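You operate a simulated robot arm through the tools that you are given. There is no shell and no other tool.

You run a simulated robot arm. Do the job below in one go: nothing can be reset, and whatever is moved stays where it is left.

TASK
Fit the orange lamp into the housing, tighten both knobs, then switch the grey tester on and press TEST.

The check looks at the end state, three seconds after you hand in, the way a careful person would. Anything else that was tipped, shoved, dropped, spilled or broken makes it a failure.

THE ROBOT
A 6-joint arm with a two-finger gripper, fixed in place. Base frame: the origin is on the floor under the middle of its stand, x ahead of it, y to its left, z up. Lengths are in m, angles in degrees, forces in N, time in s.
It reaches about 1.038 m from its shoulder. Its first joint turns from -166.0 to 166.0 degrees. Payload 1.71 kg.
Tool frame: the origin (TCP) lies between the finger pads and is the grasp point; the fingertips stand 0.02 m ahead of it; z points along the fingers, y is the line along which they close. The gripper opens to 0.096 m; its body begins 0.113 m behind the TCP.
Orientation is that of the tool frame in the base frame, as a unit quaternion [x, y, z, w]. With the fingers straight down and closing along the base's y, the tool's x points along the base's -x, its y along +y and its z along -z.

THE INTERFACE
- The arm moves only by the tool send_rows. Its arguments are lists of equal length, an entry for each row: "slide": the shift along the tool's x, y, z in units of 100 mm (1.0 is 100 mm), a list of three; "rot": the turn, a rotation vector about the tool's x, y, z in units of 120 degrees (1.0 is 120 degrees), a list of three; "gripper": the opening, from 0 (shut) to 1 (fully open). In form: {"slide": [[x, y, z], ...], "rot": [[wx, wy, wz], ...], "gripper": [gripper, ...]}. A call has 1 to 20 rows; each row is the pose to reach, as a shift and turn from the pose commanded when the call began, along the tool's axes at that moment. A call with a number of a shift or a turn outside -1 to 1 is refused whole. A row lasts 0.2 s, in which the tool goes at most 0.05 m and 8.6 degrees; a call with a longer step from one row to the next is refused whole, and so is a gripper value outside its range. A pose out of reach is approached as far as the arm can. The call stops where the force on the tool passes 90 N (or 10 N more than at its start, if that is more) or the arm is blocked; 0.2 s more then pass. Each finger travels about 0.045 m/s and halts on what it meets, pressing with about 33 N; the grip force reading is that of the motor and also rises with nothing between the fingers. The clock runs only during rows and for 0.2 s after the last one: add rows that repeat a pose to give the fingers time. It gives the time, the measured TCP pose, the force on the tool (base axes), the opening and the grip force at its end, in the units of the frame above (readings bear some noise), with the torque about the TCP (base axes, N m) and any sound that the robot's microphone picked up.
- Cameras (640 x 400 px; columns grow to the right, rows downward): "scene" is fixed at [0.4016, -0.6514, 1.6012]; the picture's right is [-0.43, 0.91, 0.00], its down [0.89, 0.42, -0.21] and it looks along [-0.19, -0.09, -0.98] (base axes); focal length 315 px, centre (320, 200). "wrist" rides on the gripper at [0.066, 0.014, -0.145] in the tool frame; the picture's right is [-0.21, 0.98, 0.00], its down [-0.88, -0.18, -0.45] and it looks along [-0.44, -0.09, 0.90] (tool axes); focal length 275 px, centre (320, 200). There is no depth. A picture from a camera that has moved, and an enlarged one, comes with that camera's place and axes in the base frame and with its lens.
- capture(camera): a new picture of that camera. The clock stands still meanwhile.
- move_column(by): moves the trunk up (or, below 0, down) by that many m; the arm rides with it, the base frame stays. It gives what a move gives, with no picture.
- close_up(camera, box): a new picture of the part [left, top, right, bottom] of that camera's present view, enlarged. The clock stands still meanwhile.
- sign_off(): hands the job in; it is judged then, once.

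Places have to be worked out from the pictures, the camera data and where the tool is seen. Open the gripper and draw the arm clear of the work before you hand the job in, unless the task says otherwise.

The tools are called as a command line: name --argument value ..., lists and objects as JSON in quotes. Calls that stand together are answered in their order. send_rows: Moves the arm, as the interface text tells. Its arguments: {"type":"object","properties":{"slide":{"type":"array","items":{"type":"array","items":{"type":"number"}}},"rot":{"type":"array","items":{"type":"array","items":{"type":"number"}}},"gripper":{"type":"array","items":{"type":"number"}}},"required":["slide","rot","gripper"]} The other tools are called the same way: move_column (by) moves the trunk up or down; capture (camera) takes a picture; close_up (camera, box) takes an enlarged picture of a part of a camera's view; sign_off () hands the job in.

At the start:

```text
clock: 0.0
eef_pos: [0.1535, -0.5405, 1.1942]
orientation: [0.0, 1.0, 0.0, -0.001]
force: [-0.3, -0.2, 0.3]
wrist_torque: [0.04, -0.02, -0.02]
gripper_width: 0.0959
gripper_force: 0.0
trunk travel left (down, up): [-0.325, 0.065]
```

scene: 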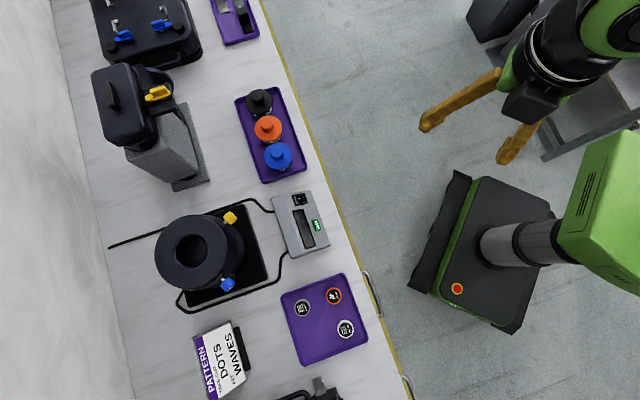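
wrist: 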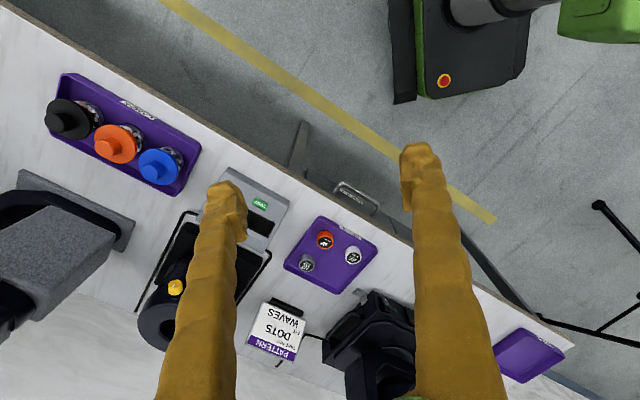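

I'll start by looking closely at the work area: the lamp tray, the housing with its knobs, and the tester.

close_up --camera "scene" --box '[140, 180, 340, 305]'

close_up --camera "scene" --box '[220, 70, 340, 195]'

close_up --camera "scene" --box '[180, 260, 380, 400]'

close_up --camera "wrist" --box '[30, 60, 400, 360]'

```text
3.20 times, centred on (240, 242) of scene
camera zoom: at [0.4016, -0.6514, 1.6012], right [-0.43, 0.91, 0.0], down [0.89, 0.42, -0.21], along [-0.19, -0.09, -0.98], focal length 1008 px, centre (576, 64)
```

zoom: 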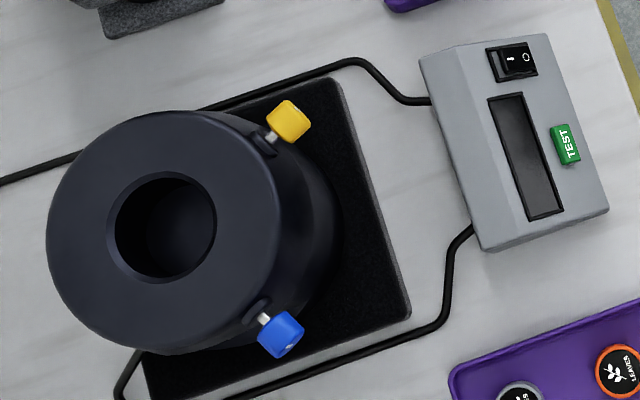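

```text
3.20 times, centred on (280, 132) of scene
camera zoom: at [0.4016, -0.6514, 1.6012], right [-0.43, 0.91, 0.0], down [0.89, 0.42, -0.21], along [-0.19, -0.09, -0.98], focal length 1008 px, centre (448, 416)
```

zoom: 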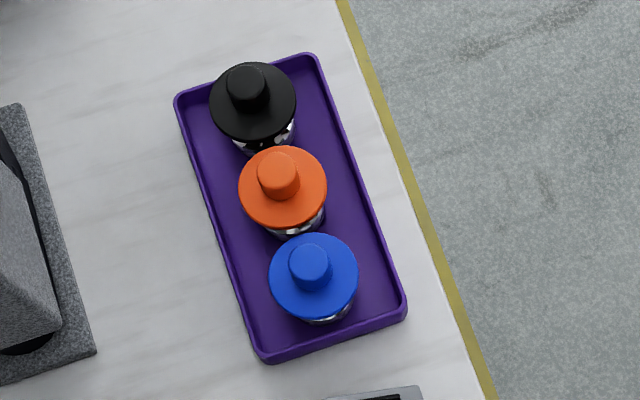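

```text
2.86 times, centred on (280, 330) of scene
camera zoom: at [0.4016, -0.6514, 1.6012], right [-0.43, 0.91, 0.0], down [0.89, 0.42, -0.21], along [-0.19, -0.09, -0.98], focal length 900 px, centre (434, -171)
```

zoom: 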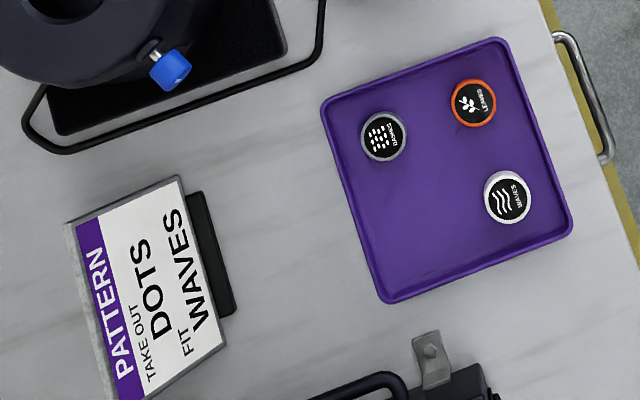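

```text
1.33 times, centred on (215, 210) of wrist
camera zoom: at [0.0893, -0.5254, 1.3385], right [0.21, 0.98, 0.0], down [0.88, -0.18, 0.44], along [0.43, -0.09, -0.9], focal length 367 px, centre (460, 187)
```

zoom: 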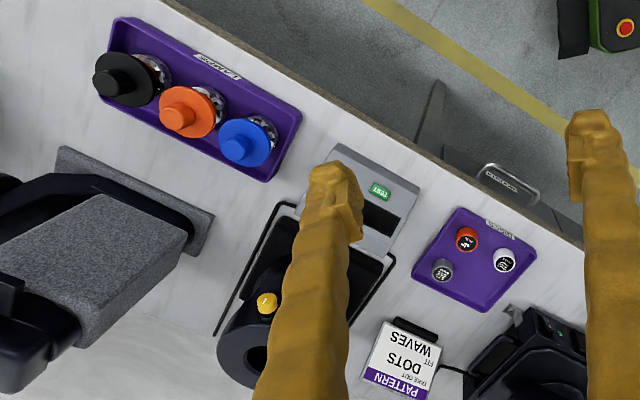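

The table edge runs at about 45° in the base frame. The housing sits near (0.48, -0.89), the tester near (0.32, -0.70) and the lamps near (0.16, -0.90). I'll turn the tool 45° so the wrist camera looks outward over the table, and move closer at a safe height.

send_rows --slide '[[-0.1, -0.1, 0], [-0.25, -0.25, 0], [-0.4, -0.4, 0], [-0.55, -0.55, 0], [-0.7, -0.7, 0], [-0.85, -0.85, 0], [-0.9, -0.9, 0]]' --rot '[[0, 0, 0.0625], [0, 0, 0.125], [0, 0, 0.1875], [0, 0, 0.25], [0, 0, 0.3125], [0, 0, 0.375], [0, 0, 0.375]]' --gripper '[1, 1, 1, 1, 1, 1, 1]'

capture --camera "wrist"

```text
clock: 1.6
eef_pos: [0.2267, -0.6288, 1.1943]
orientation: [0.383, 0.924, 0.002, 0.008]
force: [0.8, -0.3, -1.1]
wrist_torque: [0.02, 0.0, 0.01]
gripper_width: 0.0962
gripper_force: 0.1
trunk travel left (down, up): [-0.325, 0.065]
```

```text
taken
camera wrist: at [0.1891, -0.5719, 1.3402], right [0.84, 0.54, 0.01], down [0.48, -0.75, 0.45], along [0.25, -0.37, -0.89], focal length 275 px, centre (320, 200)
```

wrist: 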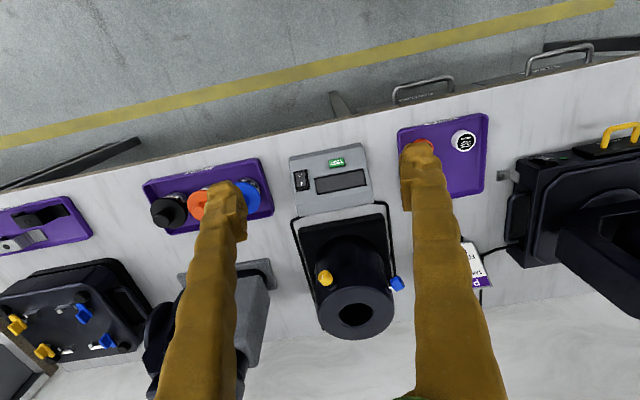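

The view is now upside down, with image down pointing outward from the robot. I'll move a little further out so the housing and knobs come closer to the image centre.

send_rows --slide '[[-0.3, 0, 0], [-0.6, 0, 0], [-0.9, 0, 0], [-1.0, 0, 0], [-1.0, 0, 0]]' --rot '[[0, 0, 0], [0, 0, 0], [0, 0, 0], [0, 0, 0], [0, 0, 0]]' --gripper '[1, 1, 1, 1, 1]'

capture --camera "wrist"

capture --camera "scene"

```text
clock: 2.8
eef_pos: [0.2987, -0.6996, 1.1959]
orientation: [0.383, 0.924, 0.002, 0.006]
force: [0.1, 0.0, -0.4]
wrist_torque: [-0.02, -0.03, 0.0]
gripper_width: 0.096
gripper_force: 0.1
trunk travel left (down, up): [-0.325, 0.065]
```

```text
taken
camera wrist: at [0.26, -0.6433, 1.3413], right [0.84, 0.55, 0.01], down [0.48, -0.75, 0.45], along [0.25, -0.37, -0.89], focal length 275 px, centre (320, 200)
```

wrist: 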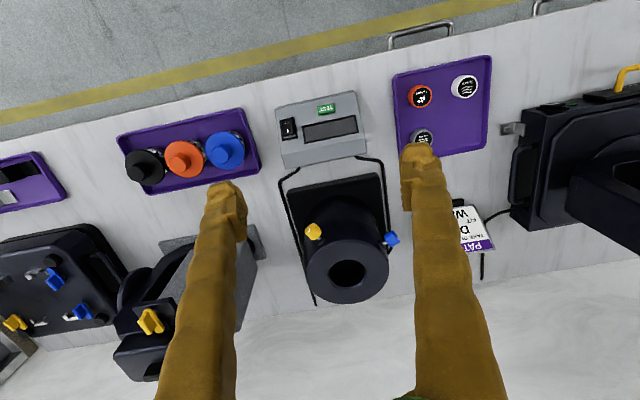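

```text
taken
```

scene: 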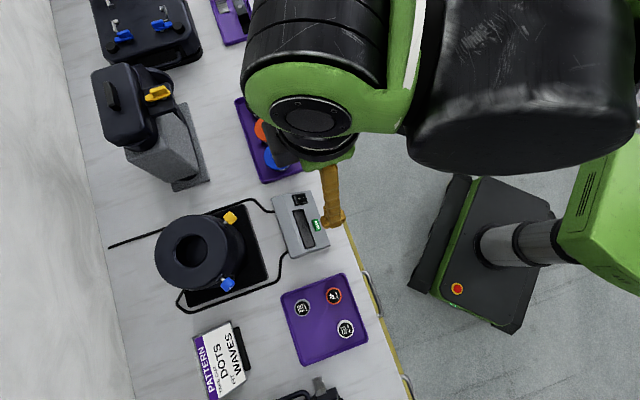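

I can see all the items from here. I'll zoom in on the housing, lamps and tester to work out their geometry.

close_up --camera "wrist" --box '[260, 160, 420, 310]'

close_up --camera "wrist" --box '[100, 90, 280, 210]'

close_up --camera "wrist" --box '[260, 80, 380, 180]'

```text
2.67 times, centred on (340, 235) of wrist
camera zoom: at [0.26, -0.6433, 1.3413], right [0.84, 0.55, 0.01], down [0.48, -0.75, 0.45], along [0.25, -0.37, -0.89], focal length 734 px, centre (267, 107)
```

zoom: 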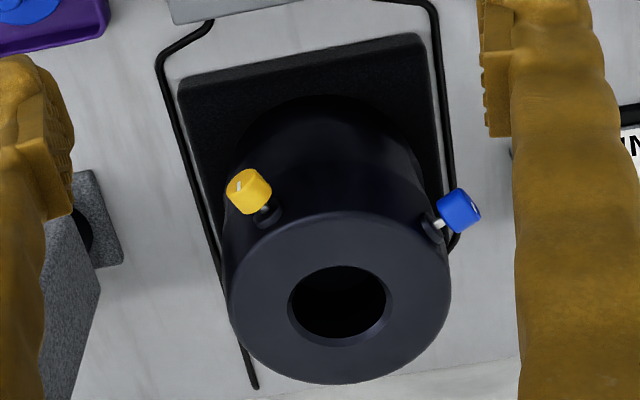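

```text
3.33 times, centred on (190, 150) of wrist
camera zoom: at [0.26, -0.6433, 1.3413], right [0.84, 0.55, 0.01], down [0.48, -0.75, 0.45], along [0.25, -0.37, -0.89], focal length 918 px, centre (753, 367)
```

zoom: 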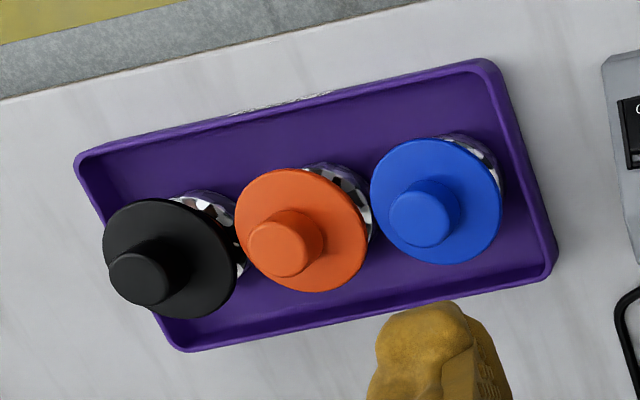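

```text
4.00 times, centred on (320, 130) of wrist
camera zoom: at [0.26, -0.6433, 1.3413], right [0.84, 0.55, 0.01], down [0.48, -0.75, 0.45], along [0.25, -0.37, -0.89], focal length 1101 px, centre (320, 480)
```

zoom: 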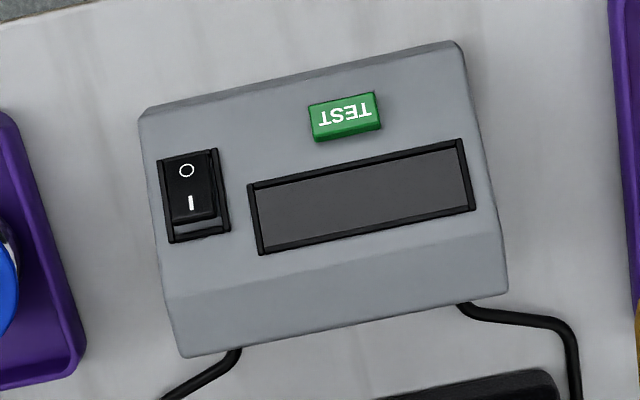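

Triangulating gives the housing top at about (0.481, -0.892, 0.978), the orange flange at about (0.138, -0.924, 0.834), the yellow knob at about (0.390, -0.858, 0.966) and the blue knob at about (0.505, -0.797, 0.972). I'll lower the camera for a closer look at the knobs.

send_rows --slide '[[0, 0, 0.3], [0, 0, 0.6], [0, 0, 0.9], [0, 0, 0.9]]' --rot '[[0, 0, 0], [0, 0, 0], [0, 0, 0], [0, 0, 0]]' --gripper '[1, 1, 1, 1]'

capture --camera "wrist"

close_up --camera "wrist" --box '[240, 180, 440, 330]'

```text
clock: 3.8
eef_pos: [0.2993, -0.6989, 1.1055]
orientation: [0.383, 0.924, 0.001, 0.006]
force: [-0.3, 0.2, -0.3]
wrist_torque: [0.02, 0.01, 0.01]
gripper_width: 0.0961
gripper_force: 0.1
trunk travel left (down, up): [-0.325, 0.065]
```

```text
taken
camera wrist: at [0.2622, -0.6418, 1.2499], right [0.84, 0.55, 0.01], down [0.48, -0.75, 0.45], along [0.25, -0.37, -0.89], focal length 275 px, centre (320, 200)
```

wrist: 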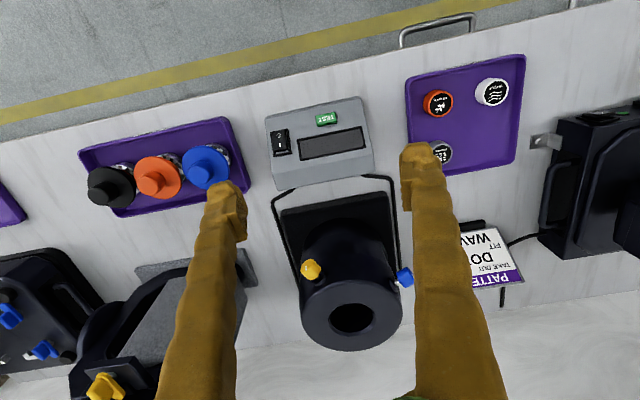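

```text
2.67 times, centred on (340, 255) of wrist
camera zoom: at [0.2622, -0.6418, 1.2499], right [0.84, 0.55, 0.01], down [0.48, -0.75, 0.45], along [0.25, -0.37, -0.89], focal length 734 px, centre (267, 53)
```

zoom: 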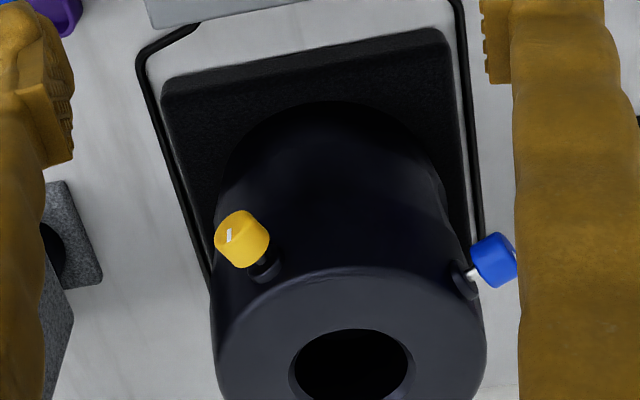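

The knobs are short cylinders with horizontal radial axes, each with a white index line on its end face. Before I grasp the lamp, I'll check that the arm can reach above the housing with the tool vertical, and look down into the bore.

send_rows --slide '[[-0.3, 0, 0], [-0.6, 0, 0], [-0.9, 0, 0], [-1.0, 0, 0], [-1.0, 0, 0]]' --rot '[[0, 0, 0], [0, 0, 0], [0, 0, 0], [0, 0, 0], [0, 0, 0]]' --gripper '[1, 1, 1, 1, 1]'

capture --camera "wrist"

close_up --camera "wrist" --box '[240, 100, 440, 260]'

```text
clock: 5.0
eef_pos: [0.3683, -0.7729, 1.1082]
orientation: [0.383, 0.924, 0.002, 0.007]
force: [0.0, -0.9, 0.9]
wrist_torque: [0.04, 0.02, -0.02]
gripper_width: 0.0962
gripper_force: 0.0
trunk travel left (down, up): [-0.325, 0.065]
```

```text
taken
camera wrist: at [0.3313, -0.7157, 1.2529], right [0.84, 0.55, 0.01], down [0.48, -0.75, 0.45], along [0.25, -0.37, -0.89], focal length 275 px, centre (320, 200)
```

wrist: 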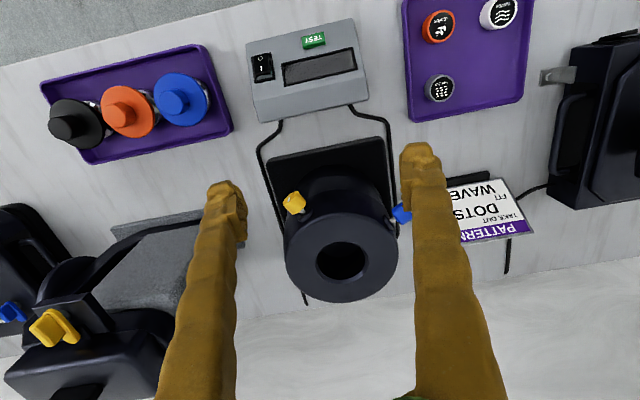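

```text
2.50 times, centred on (340, 180) of wrist
camera zoom: at [0.3313, -0.7157, 1.2529], right [0.84, 0.55, 0.01], down [0.48, -0.75, 0.45], along [0.25, -0.37, -0.89], focal length 688 px, centre (270, 250)
```

zoom: 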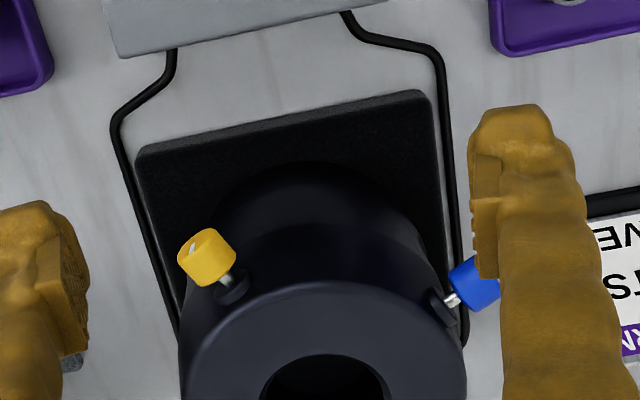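

The reach is fine so far. I'll go another 100 mm out to get a near-vertical view into the bore.

send_rows --slide '[[-0.3, 0, -0.1], [-0.6, 0, -0.2], [-0.9, 0, -0.3], [-1.0, 0, -0.3], [-1.0, 0, -0.3]]' --rot '[[0, 0, 0], [0, 0, 0], [0, 0, 0], [0, 0, 0], [0, 0, 0]]' --gripper '[1, 1, 1, 1, 1]'

capture --camera "wrist"

close_up --camera "wrist" --box '[240, 100, 440, 260]'

```text
clock: 6.2
eef_pos: [0.4403, -0.8443, 1.139]
orientation: [0.383, 0.924, 0.002, 0.007]
force: [-0.2, 0.4, 0.0]
wrist_torque: [-0.03, 0.0, -0.01]
gripper_width: 0.096
gripper_force: 0.1
trunk travel left (down, up): [-0.325, 0.065]
```

```text
taken
camera wrist: at [0.4024, -0.7867, 1.2836], right [0.84, 0.55, 0.01], down [0.48, -0.75, 0.45], along [0.25, -0.37, -0.89], focal length 275 px, centre (320, 200)
```

wrist: 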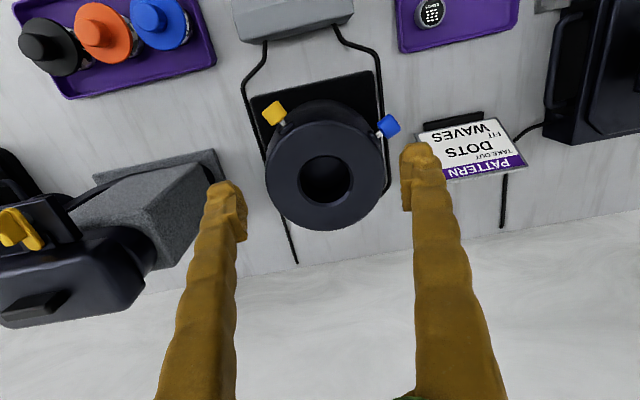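

```text
2.50 times, centred on (340, 180) of wrist
camera zoom: at [0.4024, -0.7867, 1.2836], right [0.84, 0.55, 0.01], down [0.48, -0.75, 0.45], along [0.25, -0.37, -0.89], focal length 688 px, centre (270, 250)
```

zoom: 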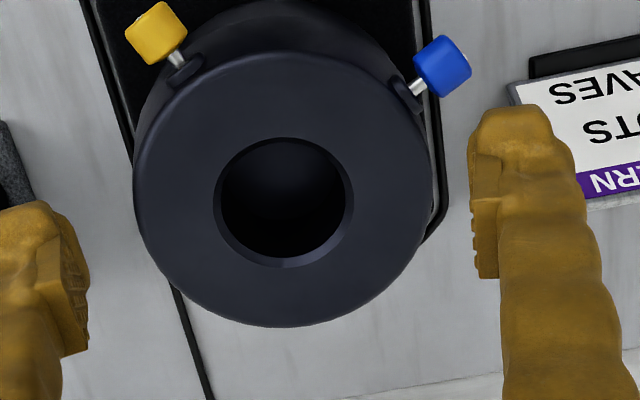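

The view into the bore is clear: it is centred at about (0.482, -0.891), the chamfer is about 68 mm across, and the top is at about z 0.98. Next I'll retreat and move over to inspect the orange lamp up close.

send_rows --slide '[[0.3, -0.2, 0], [0.6, -0.4, 0], [0.9, -0.6, 0], [1.0, -0.8, 0], [1.0, -0.8, 0]]' --rot '[[0, 0, 0], [0, 0, 0], [0, 0, 0], [0, 0, 0], [0, 0, 0]]' --gripper '[1, 1, 1, 1, 1]'

send_rows --slide '[[0.3, -0.3, 0.1], [0.6, -0.6, 0.2], [0.9, -0.9, 0.4], [0.9, -0.9, 0.4]]' --rot '[[0, 0, 0], [0, 0, 0], [0, 0, 0], [0, 0, 0]]' --gripper '[1, 1, 1, 1]'

send_rows --slide '[[0.3, -0.3, 0.1], [0.6, -0.6, 0.3], [0.85, -0.85, 0.5], [0.85, -0.85, 0.5]]' --rot '[[0, 0, 0], [0, 0, 0], [0, 0, 0], [0, 0, 0]]' --gripper '[1, 1, 1, 1]'

capture --camera "wrist"

```text
clock: 7.4
eef_pos: [0.3104, -0.8272, 1.1372]
orientation: [0.383, 0.924, 0.003, 0.006]
force: [-0.4, -0.1, -0.4]
wrist_torque: [0.02, 0.01, -0.01]
gripper_width: 0.0959
gripper_force: 0.1
trunk travel left (down, up): [-0.325, 0.065]
```

```text
clock: 8.4
eef_pos: [0.185, -0.8298, 1.0964]
orientation: [0.383, 0.924, 0.002, 0.007]
force: [-0.4, 0.5, 0.7]
wrist_torque: [0.02, -0.03, 0.02]
gripper_width: 0.096
gripper_force: 0.0
trunk travel left (down, up): [-0.325, 0.065]
```

```text
clock: 9.4
eef_pos: [0.0653, -0.8277, 1.0459]
orientation: [0.383, 0.924, 0.002, 0.007]
force: [-0.3, 1.2, -0.2]
wrist_torque: [0.02, 0.0, -0.01]
gripper_width: 0.0962
gripper_force: 0.1
trunk travel left (down, up): [-0.325, 0.065]
```

```text
taken
camera wrist: at [0.0278, -0.77, 1.1905], right [0.84, 0.55, 0.01], down [0.48, -0.75, 0.45], along [0.25, -0.37, -0.89], focal length 275 px, centre (320, 200)
```

wrist: 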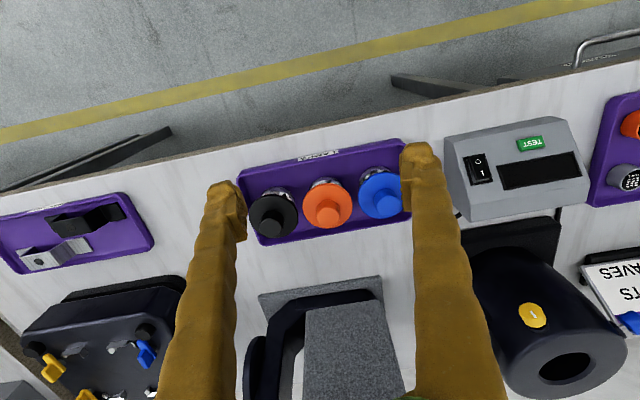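

I have a good view of the lamps here, and the yellow knob's face is visible too. I'll zoom in on both.

close_up --camera "wrist" --box '[235, 130, 415, 250]'

close_up --camera "wrist" --box '[480, 260, 640, 390]'

close_up --camera "wrist" --box '[430, 110, 600, 230]'

```text
3.33 times, centred on (325, 190) of wrist
camera zoom: at [0.0278, -0.77, 1.1905], right [0.84, 0.55, 0.01], down [0.48, -0.75, 0.45], along [0.25, -0.37, -0.89], focal length 918 px, centre (303, 233)
```

zoom: 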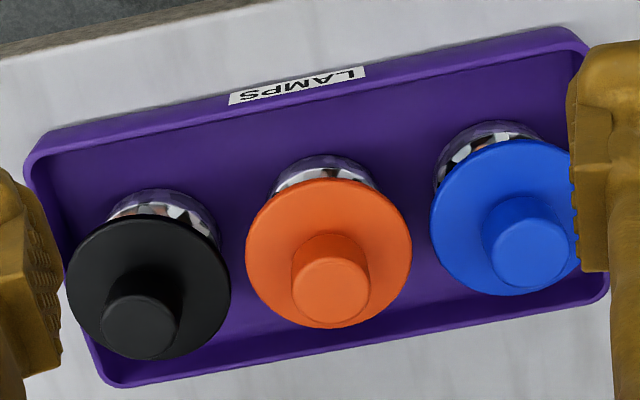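

```text
3.08 times, centred on (560, 325) of wrist
camera zoom: at [0.0278, -0.77, 1.1905], right [0.84, 0.55, 0.01], down [0.48, -0.75, 0.45], along [0.25, -0.37, -0.89], focal length 847 px, centre (-418, -185)
```

zoom: 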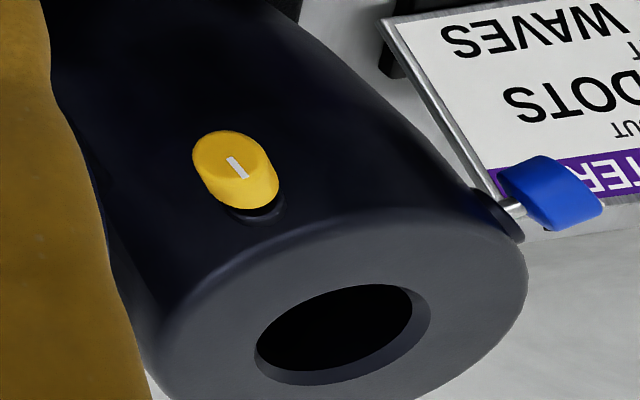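

```text
3.33 times, centred on (515, 170) of wrist
camera zoom: at [0.0278, -0.77, 1.1905], right [0.84, 0.55, 0.01], down [0.48, -0.75, 0.45], along [0.25, -0.37, -0.89], focal length 918 px, centre (-330, 300)
```

zoom: 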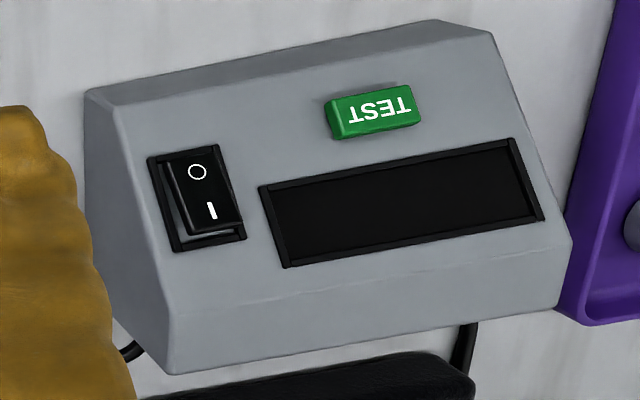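

The orange lamp's axis is at about (0.141, -0.918), with the flange top at z 0.846 and the handle top at 0.877 (about 31 mm across). I'll rotate 90° so the fingers close across the row and clear the neighbouring lamps, then move over it.

send_rows --slide '[[-0.08, -0.01, 0], [-0.16, -0.02, 0], [-0.24, -0.03, 0], [-0.32, -0.04, 0], [-0.4, -0.05, 0], [-0.5, -0.06, 0], [-0.6, -0.07, 0], [-0.7, -0.08, 0], [-0.8, -0.1, 0], [-0.9, -0.1, 0], [-1.0, -0.1, 0], [-1.0, -0.1, 0], [-1.0, -0.1, 0]]' --rot '[[0, 0, 0.068], [0, 0, 0.136], [0, 0, 0.204], [0, 0, 0.272], [0, 0, 0.34], [0, 0, 0.408], [0, 0, 0.476], [0, 0, 0.544], [0, 0, 0.612], [0, 0, 0.68], [0, 0, 0.75], [0, 0, 0.75], [0, 0, 0.75]]' --gripper '[1, 1, 1, 1, 1, 1, 1, 1, 1, 1, 1, 1, 1]'

capture --camera "wrist"

```text
clock: 12.2
eef_pos: [0.1299, -0.9078, 1.0459]
orientation: [0.924, 0.382, 0.006, 0.004]
force: [-0.5, 0.1, -0.3]
wrist_torque: [0.03, -0.01, 0.0]
gripper_width: 0.0956
gripper_force: 0.1
trunk travel left (down, up): [-0.325, 0.065]
```

```text
taken
camera wrist: at [0.1855, -0.8696, 1.1924], right [0.55, -0.84, 0.01], down [-0.76, -0.49, 0.43], along [-0.36, -0.24, -0.9], focal length 275 px, centre (320, 200)
```

wrist: 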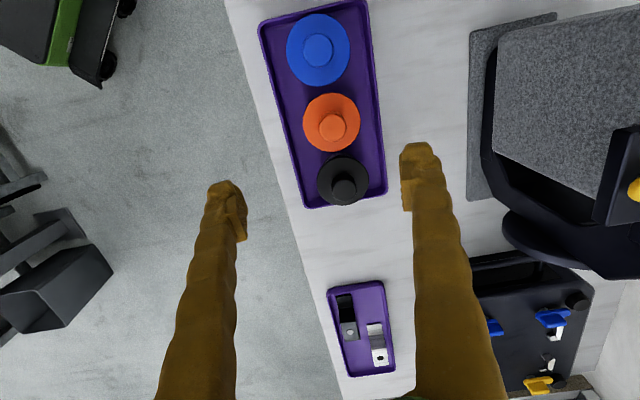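

I'll zoom in to refine the lamp position from this second viewpoint.

close_up --camera "wrist" --box '[280, 60, 400, 190]'

```text
3.08 times, centred on (340, 125) of wrist
camera zoom: at [0.1855, -0.8696, 1.1924], right [0.55, -0.84, 0.01], down [-0.76, -0.49, 0.43], along [-0.36, -0.24, -0.9], focal length 847 px, centre (258, 431)
```

zoom: 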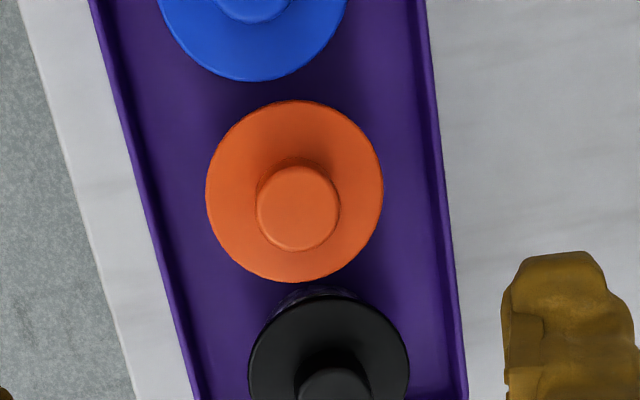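

Both views agree on the handle axis at (0.142, -0.918). I'll correct the small 0.8° tilt, centre over the handle and come down partway.

send_rows --slide '[[0.014, 0.158, 0.0], [0.014, 0.158, 0.25], [0.014, 0.158, 0.5], [0.014, 0.158, 0.8], [0.014, 0.158, 0.8]]' --rot '[[0.0057, -0.0038, 0], [0.0057, -0.0038, 0], [0.0057, -0.0038, 0], [0.0057, -0.0038, 0], [0.0057, -0.0038, 0]]' --gripper '[1, 1, 1, 1, 1]'

capture --camera "wrist"

```text
clock: 13.4
eef_pos: [0.1428, -0.9181, 0.9636]
orientation: [0.924, 0.383, 0.0, -0.002]
force: [1.3, -1.6, -0.6]
wrist_torque: [0.05, -0.01, -0.01]
gripper_width: 0.0962
gripper_force: 0.0
trunk travel left (down, up): [-0.325, 0.065]
```

```text
taken
camera wrist: at [0.1998, -0.8813, 1.1095], right [0.55, -0.84, 0.0], down [-0.75, -0.49, 0.44], along [-0.37, -0.24, -0.9], focal length 275 px, centre (320, 200)
```

wrist: 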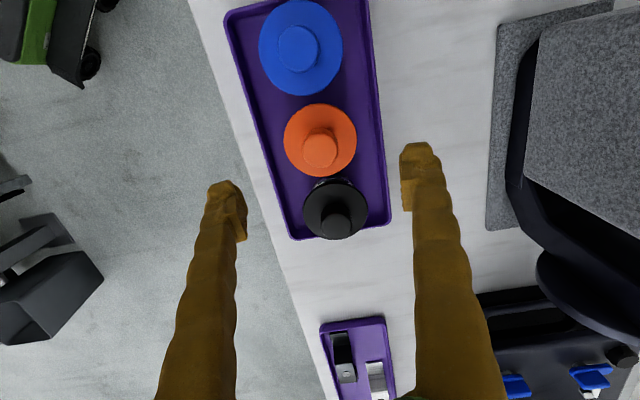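

It's aligned within 1 mm and nearly vertical. Now I'll descend so the fingertips stop just above the flange (TCP z about 0.871).

send_rows --slide '[[0, 0, 0.25], [0, 0, 0.5], [0, 0, 0.75], [0, 0, 0.92], [0, 0, 0.92], [0, 0, 0.92]]' --rot '[[0, 0, 0], [0, 0, 0], [0, 0, 0], [0, 0, 0], [0, 0, 0], [0, 0, 0]]' --gripper '[1, 1, 1, 1, 1, 1]'

capture --camera "wrist"

close_up --camera "wrist" --box '[190, 110, 450, 270]'

```text
clock: 14.8
eef_pos: [0.1425, -0.9151, 0.8729]
orientation: [0.924, 0.383, 0.0, 0.0]
force: [0.0, 0.2, -0.7]
wrist_torque: [0.0, 0.04, 0.0]
gripper_width: 0.0959
gripper_force: 0.1
trunk travel left (down, up): [-0.325, 0.065]
```

```text
taken
camera wrist: at [0.1995, -0.8777, 1.0187], right [0.55, -0.84, 0.0], down [-0.75, -0.49, 0.44], along [-0.37, -0.24, -0.9], focal length 275 px, centre (320, 200)
```

wrist: 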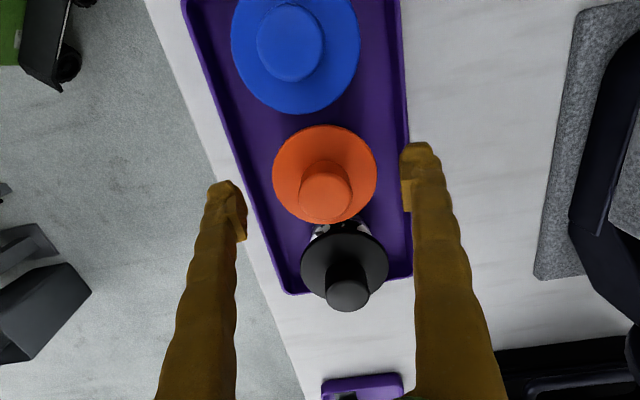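

```text
2.46 times, centred on (320, 190) of wrist
camera zoom: at [0.1995, -0.8777, 1.0187], right [0.55, -0.84, 0.0], down [-0.75, -0.49, 0.44], along [-0.37, -0.24, -0.9], focal length 678 px, centre (320, 225)
```

zoom: 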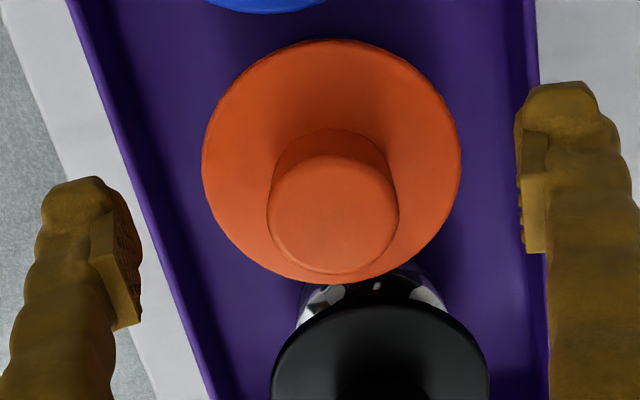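

The handle is centred between the fingers, about 2 mm off along the closing line. I'll trim that and close the gripper on the handle.

send_rows --slide '[[-0.005, 0.021, 0], [-0.005, 0.021, 0], [-0.005, 0.021, 0], [-0.005, 0.021, 0], [-0.005, 0.021, 0], [-0.005, 0.021, 0], [-0.005, 0.021, 0], [-0.005, 0.021, 0]]' --rot '[[0, 0, 0], [0, 0, 0], [0, 0, 0], [0, 0, 0], [0, 0, 0], [0, 0, 0], [0, 0, 0], [0, 0, 0]]' --gripper '[1, 0.6, 0.3, 0.0, 0.0, 0.0, 0.0, 0.0]'

capture --camera "wrist"

```text
clock: 16.6
eef_pos: [0.1425, -0.9163, 0.8731]
orientation: [0.924, 0.383, 0.001, 0.0]
force: [0.2, -0.8, 0.8]
wrist_torque: [-0.02, 0.04, 0.0]
gripper_width: 0.0306
gripper_force: 32.7
trunk travel left (down, up): [-0.325, 0.065]
```

```text
taken
camera wrist: at [0.2004, -0.8796, 1.0187], right [0.55, -0.84, 0.0], down [-0.75, -0.49, 0.44], along [-0.37, -0.24, -0.9], focal length 275 px, centre (320, 200)
```

wrist: 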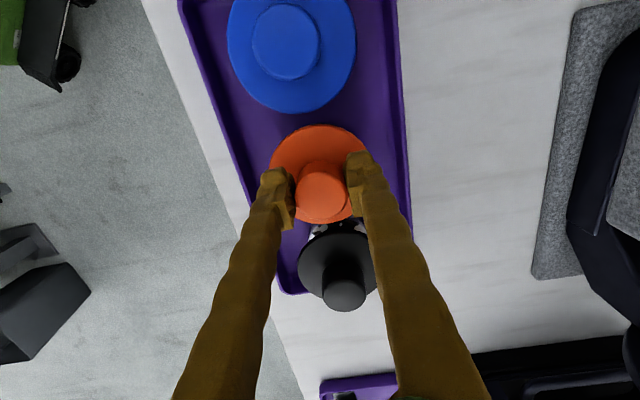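

The grip is firm at 30.6 mm and 32.7 N. I'll lift straight up slowly.

send_rows --slide '[[0, 0, -0.05], [0, 0, -0.15], [0, 0, -0.35], [0, 0, -0.6], [0, 0, -0.85], [0, 0, -1.0], [0, 0, -1.0]]' --rot '[[0, 0, 0], [0, 0, 0], [0, 0, 0], [0, 0, 0], [0, 0, 0], [0, 0, 0], [0, 0, 0]]' --gripper '[0, 0, 0, 0, 0, 0, 0]'

capture --camera "wrist"

capture --camera "scene"

```text
clock: 18.2
eef_pos: [0.1437, -0.9174, 0.9729]
orientation: [0.924, 0.383, 0.001, -0.001]
force: [0.4, 0.3, 0.3]
wrist_torque: [0.02, -0.01, 0.0]
gripper_width: 0.0001
gripper_force: 28.7
trunk travel left (down, up): [-0.325, 0.065]
```

```text
taken
camera wrist: at [0.2005, -0.8799, 1.1192], right [0.55, -0.84, 0.0], down [-0.75, -0.49, 0.44], along [-0.37, -0.24, -0.9], focal length 275 px, centre (320, 200)
```

wrist: 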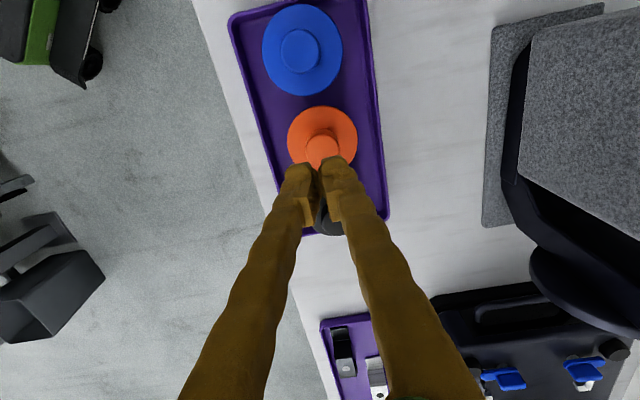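

```text
taken
```

scene: 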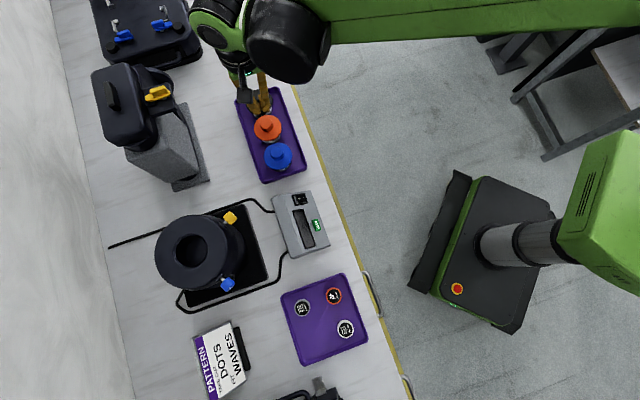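

The gripper reads 0 mm, so the fingers slipped off the handle. The lamp is still standing in its tray, and the grip was probably too high. I'll open up and check the handle shape before gripping lower.

send_rows --slide '[[0, 0, 0], [0, 0, 0], [0, 0, 0], [0, 0, 0], [0, 0, 0], [0, 0, 0]]' --rot '[[0, 0, 0], [0, 0, 0], [0, 0, 0], [0, 0, 0], [0, 0, 0], [0, 0, 0]]' --gripper '[0.3, 0.6, 0.9, 1, 1, 1]'

close_up --camera "wrist" --box '[270, 90, 370, 250]'

close_up --camera "scene" --box '[230, 80, 330, 180]'

```text
clock: 19.6
eef_pos: [0.1439, -0.9179, 0.9743]
orientation: [0.924, 0.383, 0.0, -0.001]
force: [0.1, 0.2, 0.1]
wrist_torque: [0.0, 0.02, -0.03]
gripper_width: 0.0961
gripper_force: 0.0
trunk travel left (down, up): [-0.325, 0.065]
```

```text
2.50 times, centred on (320, 170) of wrist
camera zoom: at [0.2005, -0.8799, 1.119], right [0.55, -0.84, 0.0], down [-0.75, -0.49, 0.44], along [-0.37, -0.24, -0.9], focal length 688 px, centre (320, 275)
```

zoom: 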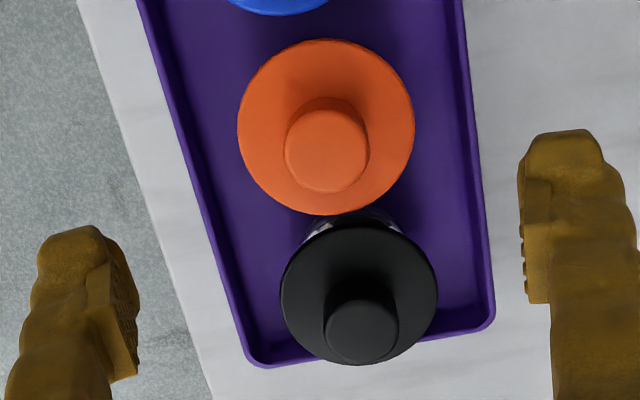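

```text
4.00 times, centred on (280, 130) of scene
camera zoom: at [0.4016, -0.6514, 1.6012], right [-0.43, 0.91, 0.0], down [0.89, 0.42, -0.21], along [-0.19, -0.09, -0.98], focal length 1259 px, centre (480, 480)
```

zoom: 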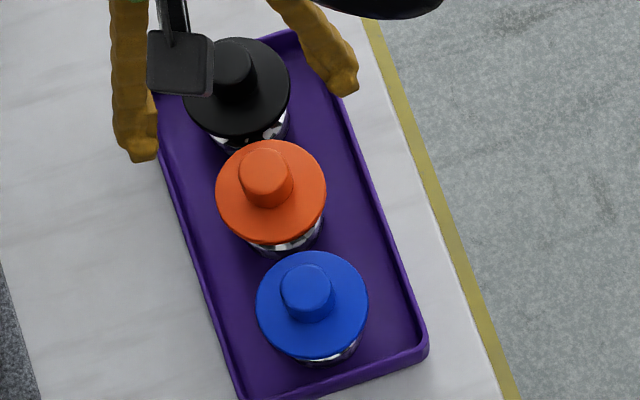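

The geometry checks out again: handle top at about 0.874 and flange at about 0.842, so my fingers only covered the upper part. I'll go down again, centre better, and grip close to the flange.

send_rows --slide '[[-0.037, 0.015, 0.2], [-0.037, 0.015, 0.45], [-0.037, 0.015, 0.7], [-0.037, 0.015, 0.95], [-0.037, 0.015, 0.95], [-0.037, 0.015, 0.95]]' --rot '[[0, 0, 0], [0, 0, 0], [0, 0, 0], [0, 0, 0], [0, 0, 0], [0, 0, 0]]' --gripper '[1, 1, 1, 1, 1, 1]'

close_up --camera "wrist" --box '[190, 110, 450, 270]'

```text
clock: 21.0
eef_pos: [0.1416, -0.9199, 0.8782]
orientation: [0.924, 0.383, 0.001, -0.002]
force: [0.2, -0.3, -0.2]
wrist_torque: [-0.01, 0.03, 0.0]
gripper_width: 0.0958
gripper_force: 0.0
trunk travel left (down, up): [-0.325, 0.065]
```

```text
2.46 times, centred on (320, 190) of wrist
camera zoom: at [0.1989, -0.8829, 1.0238], right [0.55, -0.84, 0.0], down [-0.75, -0.49, 0.44], along [-0.37, -0.24, -0.9], focal length 678 px, centre (320, 225)
```

zoom: 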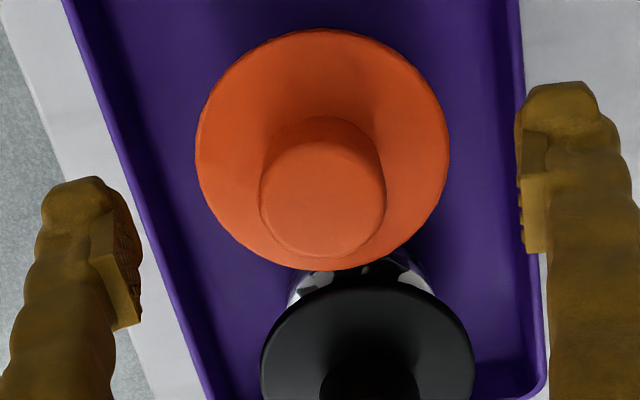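

Alignment is within 0.5 mm. I'll ease down another 12 mm in small steps while watching the force.

send_rows --slide '[[0, 0, 0.04], [0, 0, 0.08], [0, 0, 0.11], [0, 0, 0.12], [0, 0, 0.12]]' --rot '[[0, 0, 0], [0, 0, 0], [0, 0, 0], [0, 0, 0], [0, 0, 0]]' --gripper '[1, 1, 1, 1, 1]'

```text
clock: 22.2
eef_pos: [0.1422, -0.9204, 0.8658]
orientation: [0.924, 0.383, 0.0, -0.001]
force: [0.1, 0.0, 0.7]
wrist_torque: [0.02, 0.0, 0.0]
gripper_width: 0.0959
gripper_force: 0.0
trunk travel left (down, up): [-0.325, 0.065]
```

There is no contact, and the TCP is at z 0.866. I'll close the gripper with a generous settle time.

send_rows --slide '[[0, 0, 0], [0, 0, 0], [0, 0, 0], [0, 0, 0], [0, 0, 0], [0, 0, 0], [0, 0, 0], [0, 0, 0], [0, 0, 0]]' --rot '[[0, 0, 0], [0, 0, 0], [0, 0, 0], [0, 0, 0], [0, 0, 0], [0, 0, 0], [0, 0, 0], [0, 0, 0], [0, 0, 0]]' --gripper '[0.8, 0.6, 0.4, 0.2, 0.0, 0.0, 0.0, 0.0, 0.0]'

close_up --camera "wrist" --box '[190, 110, 450, 270]'

```text
clock: 24.2
eef_pos: [0.1417, -0.921, 0.8667]
orientation: [0.924, 0.383, 0.0, -0.001]
force: [0.9, 0.0, -0.3]
wrist_torque: [-0.01, -0.01, -0.01]
gripper_width: 0.0305
gripper_force: 32.8
trunk travel left (down, up): [-0.325, 0.065]
```

```text
2.46 times, centred on (320, 190) of wrist
camera zoom: at [0.199, -0.8843, 1.0117], right [0.55, -0.84, 0.0], down [-0.75, -0.49, 0.44], along [-0.37, -0.24, -0.9], focal length 678 px, centre (320, 225)
```

zoom: 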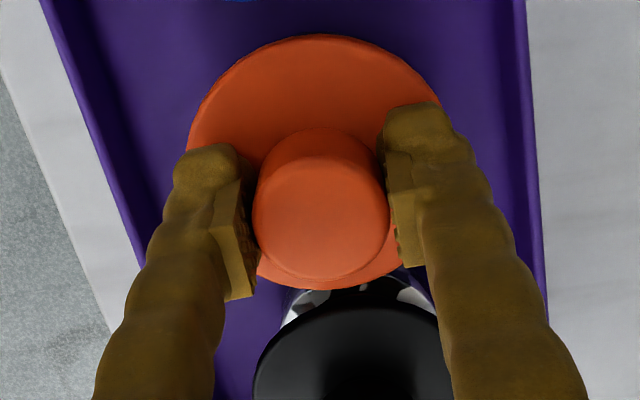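

It's gripped at 30.5 mm with deep coverage. I'll lift slowly, 15 mm first, to check that it holds.

send_rows --slide '[[0, 0, -0.01], [0, 0, -0.03], [0, 0, -0.06], [0, 0, -0.1], [0, 0, -0.15], [0, 0, -0.15]]' --rot '[[0, 0, 0], [0, 0, 0], [0, 0, 0], [0, 0, 0], [0, 0, 0], [0, 0, 0]]' --gripper '[0, 0, 0, 0, 0, 0]'

close_up --camera "wrist" --box '[190, 110, 450, 270]'

```text
clock: 25.6
eef_pos: [0.1423, -0.9203, 0.8821]
orientation: [0.924, 0.383, 0.001, -0.001]
force: [0.4, 0.2, -2.0]
wrist_torque: [-0.01, -0.04, 0.0]
gripper_width: 0.0301
gripper_force: 33.4
trunk travel left (down, up): [-0.325, 0.065]
```

```text
2.46 times, centred on (320, 190) of wrist
camera zoom: at [0.1992, -0.8833, 1.0271], right [0.55, -0.84, 0.0], down [-0.75, -0.49, 0.44], along [-0.37, -0.24, -0.9], focal length 678 px, centre (320, 225)
```

zoom: 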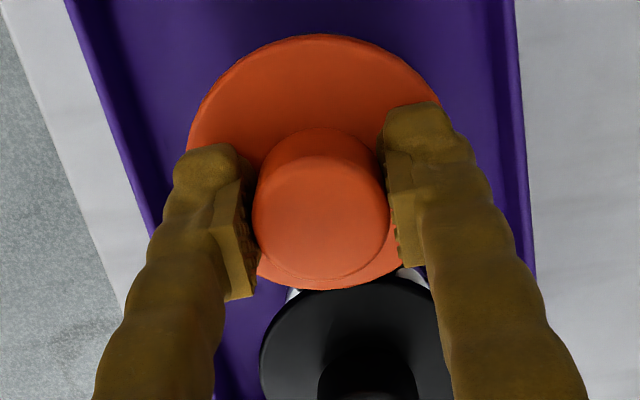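

The lamp came up with the gripper, showing a load of about 2 N. I'll keep lifting to clear the housing height.

send_rows --slide '[[0, 0, -0.1], [0, 0, -0.25], [0, 0, -0.4], [0, 0, -0.55], [0, 0, -0.7], [0, 0, -0.85], [0, 0, -1.0], [0, 0, -1.0]]' --rot '[[0, 0, 0], [0, 0, 0], [0, 0, 0], [0, 0, 0], [0, 0, 0], [0, 0, 0], [0, 0, 0], [0, 0, 0]]' --gripper '[0, 0, 0, 0, 0, 0, 0, 0]'

send_rows --slide '[[0, 0, -0.15], [0, 0, -0.35], [0, 0, -0.55], [0, 0, -0.75], [0, 0, -0.95], [0, 0, -1.0], [0, 0, -1.0]]' --rot '[[0, 0, 0], [0, 0, 0], [0, 0, 0], [0, 0, 0], [0, 0, 0], [0, 0, 0], [0, 0, 0]]' --gripper '[0, 0, 0, 0, 0, 0, 0]'

capture --camera "wrist"

capture --camera "scene"

```text
clock: 27.4
eef_pos: [0.1413, -0.9221, 0.9835]
orientation: [0.924, 0.383, 0.001, -0.001]
force: [0.2, -0.1, -2.0]
wrist_torque: [0.01, -0.02, -0.05]
gripper_width: 0.0306
gripper_force: 33.2
trunk travel left (down, up): [-0.325, 0.065]
```

```text
clock: 29.0
eef_pos: [0.1415, -0.9219, 1.0818]
orientation: [0.924, 0.382, 0.0, -0.002]
force: [0.3, 0.1, -1.9]
wrist_torque: [0.03, 0.0, -0.01]
gripper_width: 0.0305
gripper_force: 32.9
trunk travel left (down, up): [-0.325, 0.065]
```

```text
taken
camera wrist: at [0.1985, -0.8845, 1.2272], right [0.55, -0.84, 0.0], down [-0.75, -0.49, 0.44], along [-0.37, -0.24, -0.9], focal length 275 px, centre (320, 200)
```

wrist: 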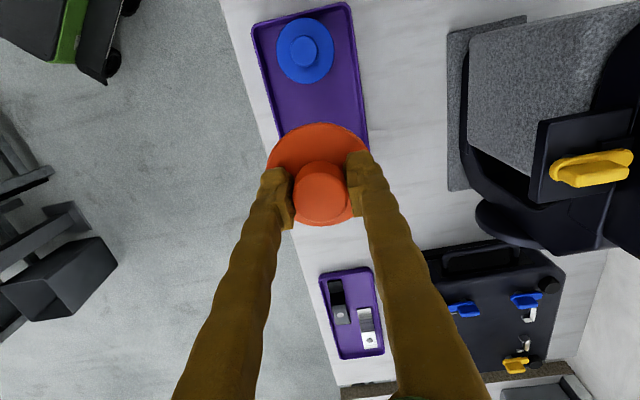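

```text
taken
```

scene: 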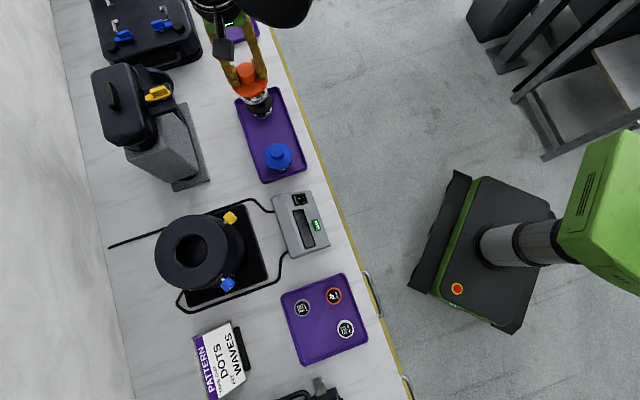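

I'm holding the lamp securely. I'll zoom in on it to see its body length and any keying features.

close_up --camera "scene" --box '[210, 50, 300, 130]'

```text
5.00 times, centred on (255, 90) of scene
camera zoom: at [0.4016, -0.6514, 1.6012], right [-0.43, 0.91, 0.0], down [0.89, 0.42, -0.21], along [-0.19, -0.09, -0.98], focal length 1574 px, centre (645, 750)
```

zoom: 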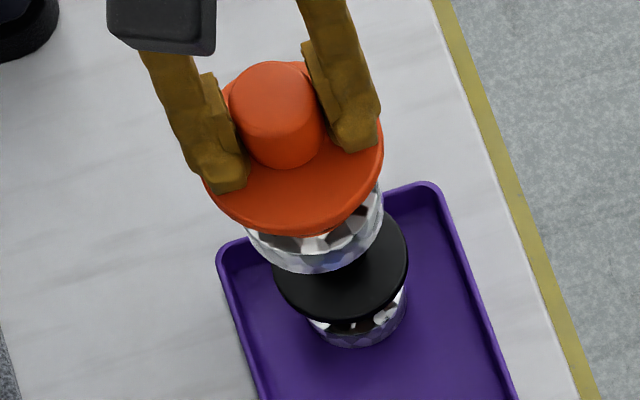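

The lamp has a round faceted body with no visible key. I'll raise it slightly and carry it sideways along the table, in front of everything, and then move out over the housing.

send_rows --slide '[[0.1, 0, -0.1], [0.25, 0, -0.2], [0.4, 0, -0.3], [0.55, 0, -0.4], [0.7, 0, -0.4], [0.85, 0, -0.4], [0.95, 0, -0.4], [0.95, 0, -0.4]]' --rot '[[0, 0, 0], [0, 0, 0], [0, 0, 0], [0, 0, 0], [0, 0, 0], [0, 0, 0], [0, 0, 0], [0, 0, 0]]' --gripper '[0, 0, 0, 0, 0, 0, 0, 0]'

send_rows --slide '[[0.1, 0, 0], [0.25, 0, 0], [0.4, 0, 0], [0.55, 0, 0], [0.7, 0, 0], [0.85, 0, 0], [0.95, 0, 0], [0.95, 0, 0]]' --rot '[[0, 0, 0], [0, 0, 0], [0, 0, 0], [0, 0, 0], [0, 0, 0], [0, 0, 0], [0, 0, 0], [0, 0, 0]]' --gripper '[0, 0, 0, 0, 0, 0, 0, 0]'

send_rows --slide '[[0.1, 0.1, 0], [0.25, 0.25, 0], [0.4, 0.4, 0], [0.55, 0.55, 0], [0.7, 0.7, 0], [0.7, 0.85, 0], [0.7, 0.95, 0], [0.7, 0.95, 0]]' --rot '[[0, 0, 0], [0, 0, 0], [0, 0, 0], [0, 0, 0], [0, 0, 0], [0, 0, 0], [0, 0, 0], [0, 0, 0]]' --gripper '[0, 0, 0, 0, 0, 0, 0, 0]'

capture --camera "wrist"

capture --camera "scene"

```text
clock: 30.8
eef_pos: [0.2113, -0.8548, 1.1217]
orientation: [0.924, 0.382, 0.001, 0.0]
force: [-0.3, 1.1, -2.0]
wrist_torque: [0.03, 0.0, -0.03]
gripper_width: 0.0306
gripper_force: 33.2
trunk travel left (down, up): [-0.325, 0.065]
```

```text
clock: 32.6
eef_pos: [0.2791, -0.7855, 1.122]
orientation: [0.924, 0.382, 0.0, -0.001]
force: [0.5, 1.0, -2.1]
wrist_torque: [0.0, 0.0, -0.02]
gripper_width: 0.0305
gripper_force: 33.4
trunk travel left (down, up): [-0.325, 0.065]
```

```text
clock: 34.4
eef_pos: [0.3919, -0.8071, 1.1215]
orientation: [0.924, 0.383, 0.0, -0.002]
force: [0.0, -0.3, -2.6]
wrist_torque: [-0.01, -0.01, 0.01]
gripper_width: 0.0303
gripper_force: 33.3
trunk travel left (down, up): [-0.325, 0.065]
```

```text
taken
camera wrist: at [0.4507, -0.7705, 1.2671], right [0.55, -0.84, 0.0], down [-0.75, -0.49, 0.44], along [-0.37, -0.24, -0.9], focal length 275 px, centre (320, 200)
```

wrist: 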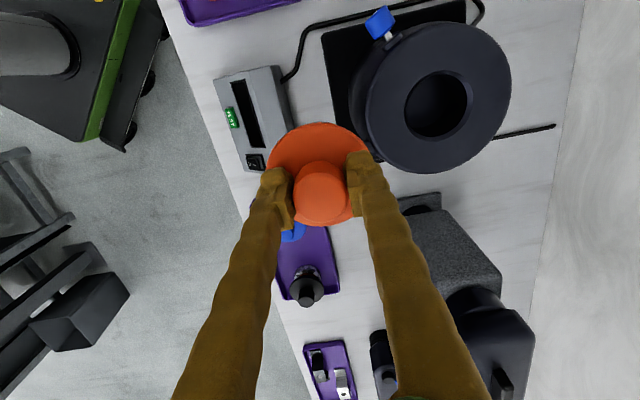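

```text
taken
```

scene: 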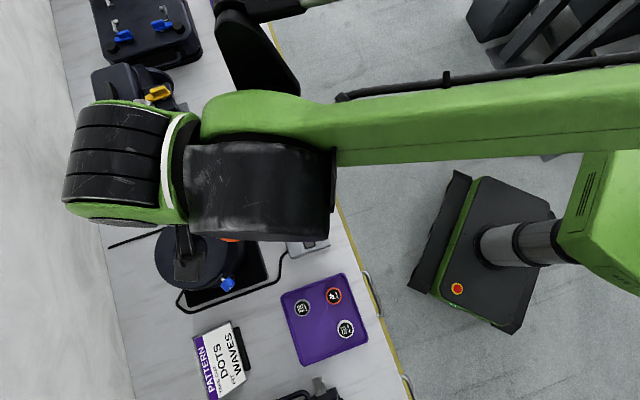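

The bore is in view beside the held lamp. I'll zoom in to pin down its centre from this viewpoint.

close_up --camera "wrist" --box '[340, 0, 520, 180]'

```text
2.22 times, centred on (430, 90) of wrist
camera zoom: at [0.4507, -0.7705, 1.2671], right [0.55, -0.84, 0.0], down [-0.75, -0.49, 0.44], along [-0.37, -0.24, -0.9], focal length 612 px, centre (76, 444)
```

zoom: 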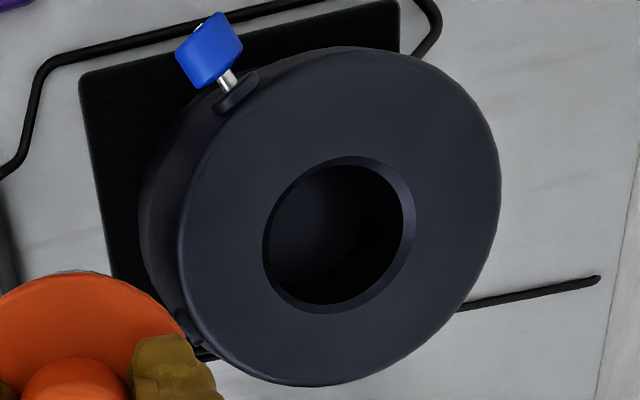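

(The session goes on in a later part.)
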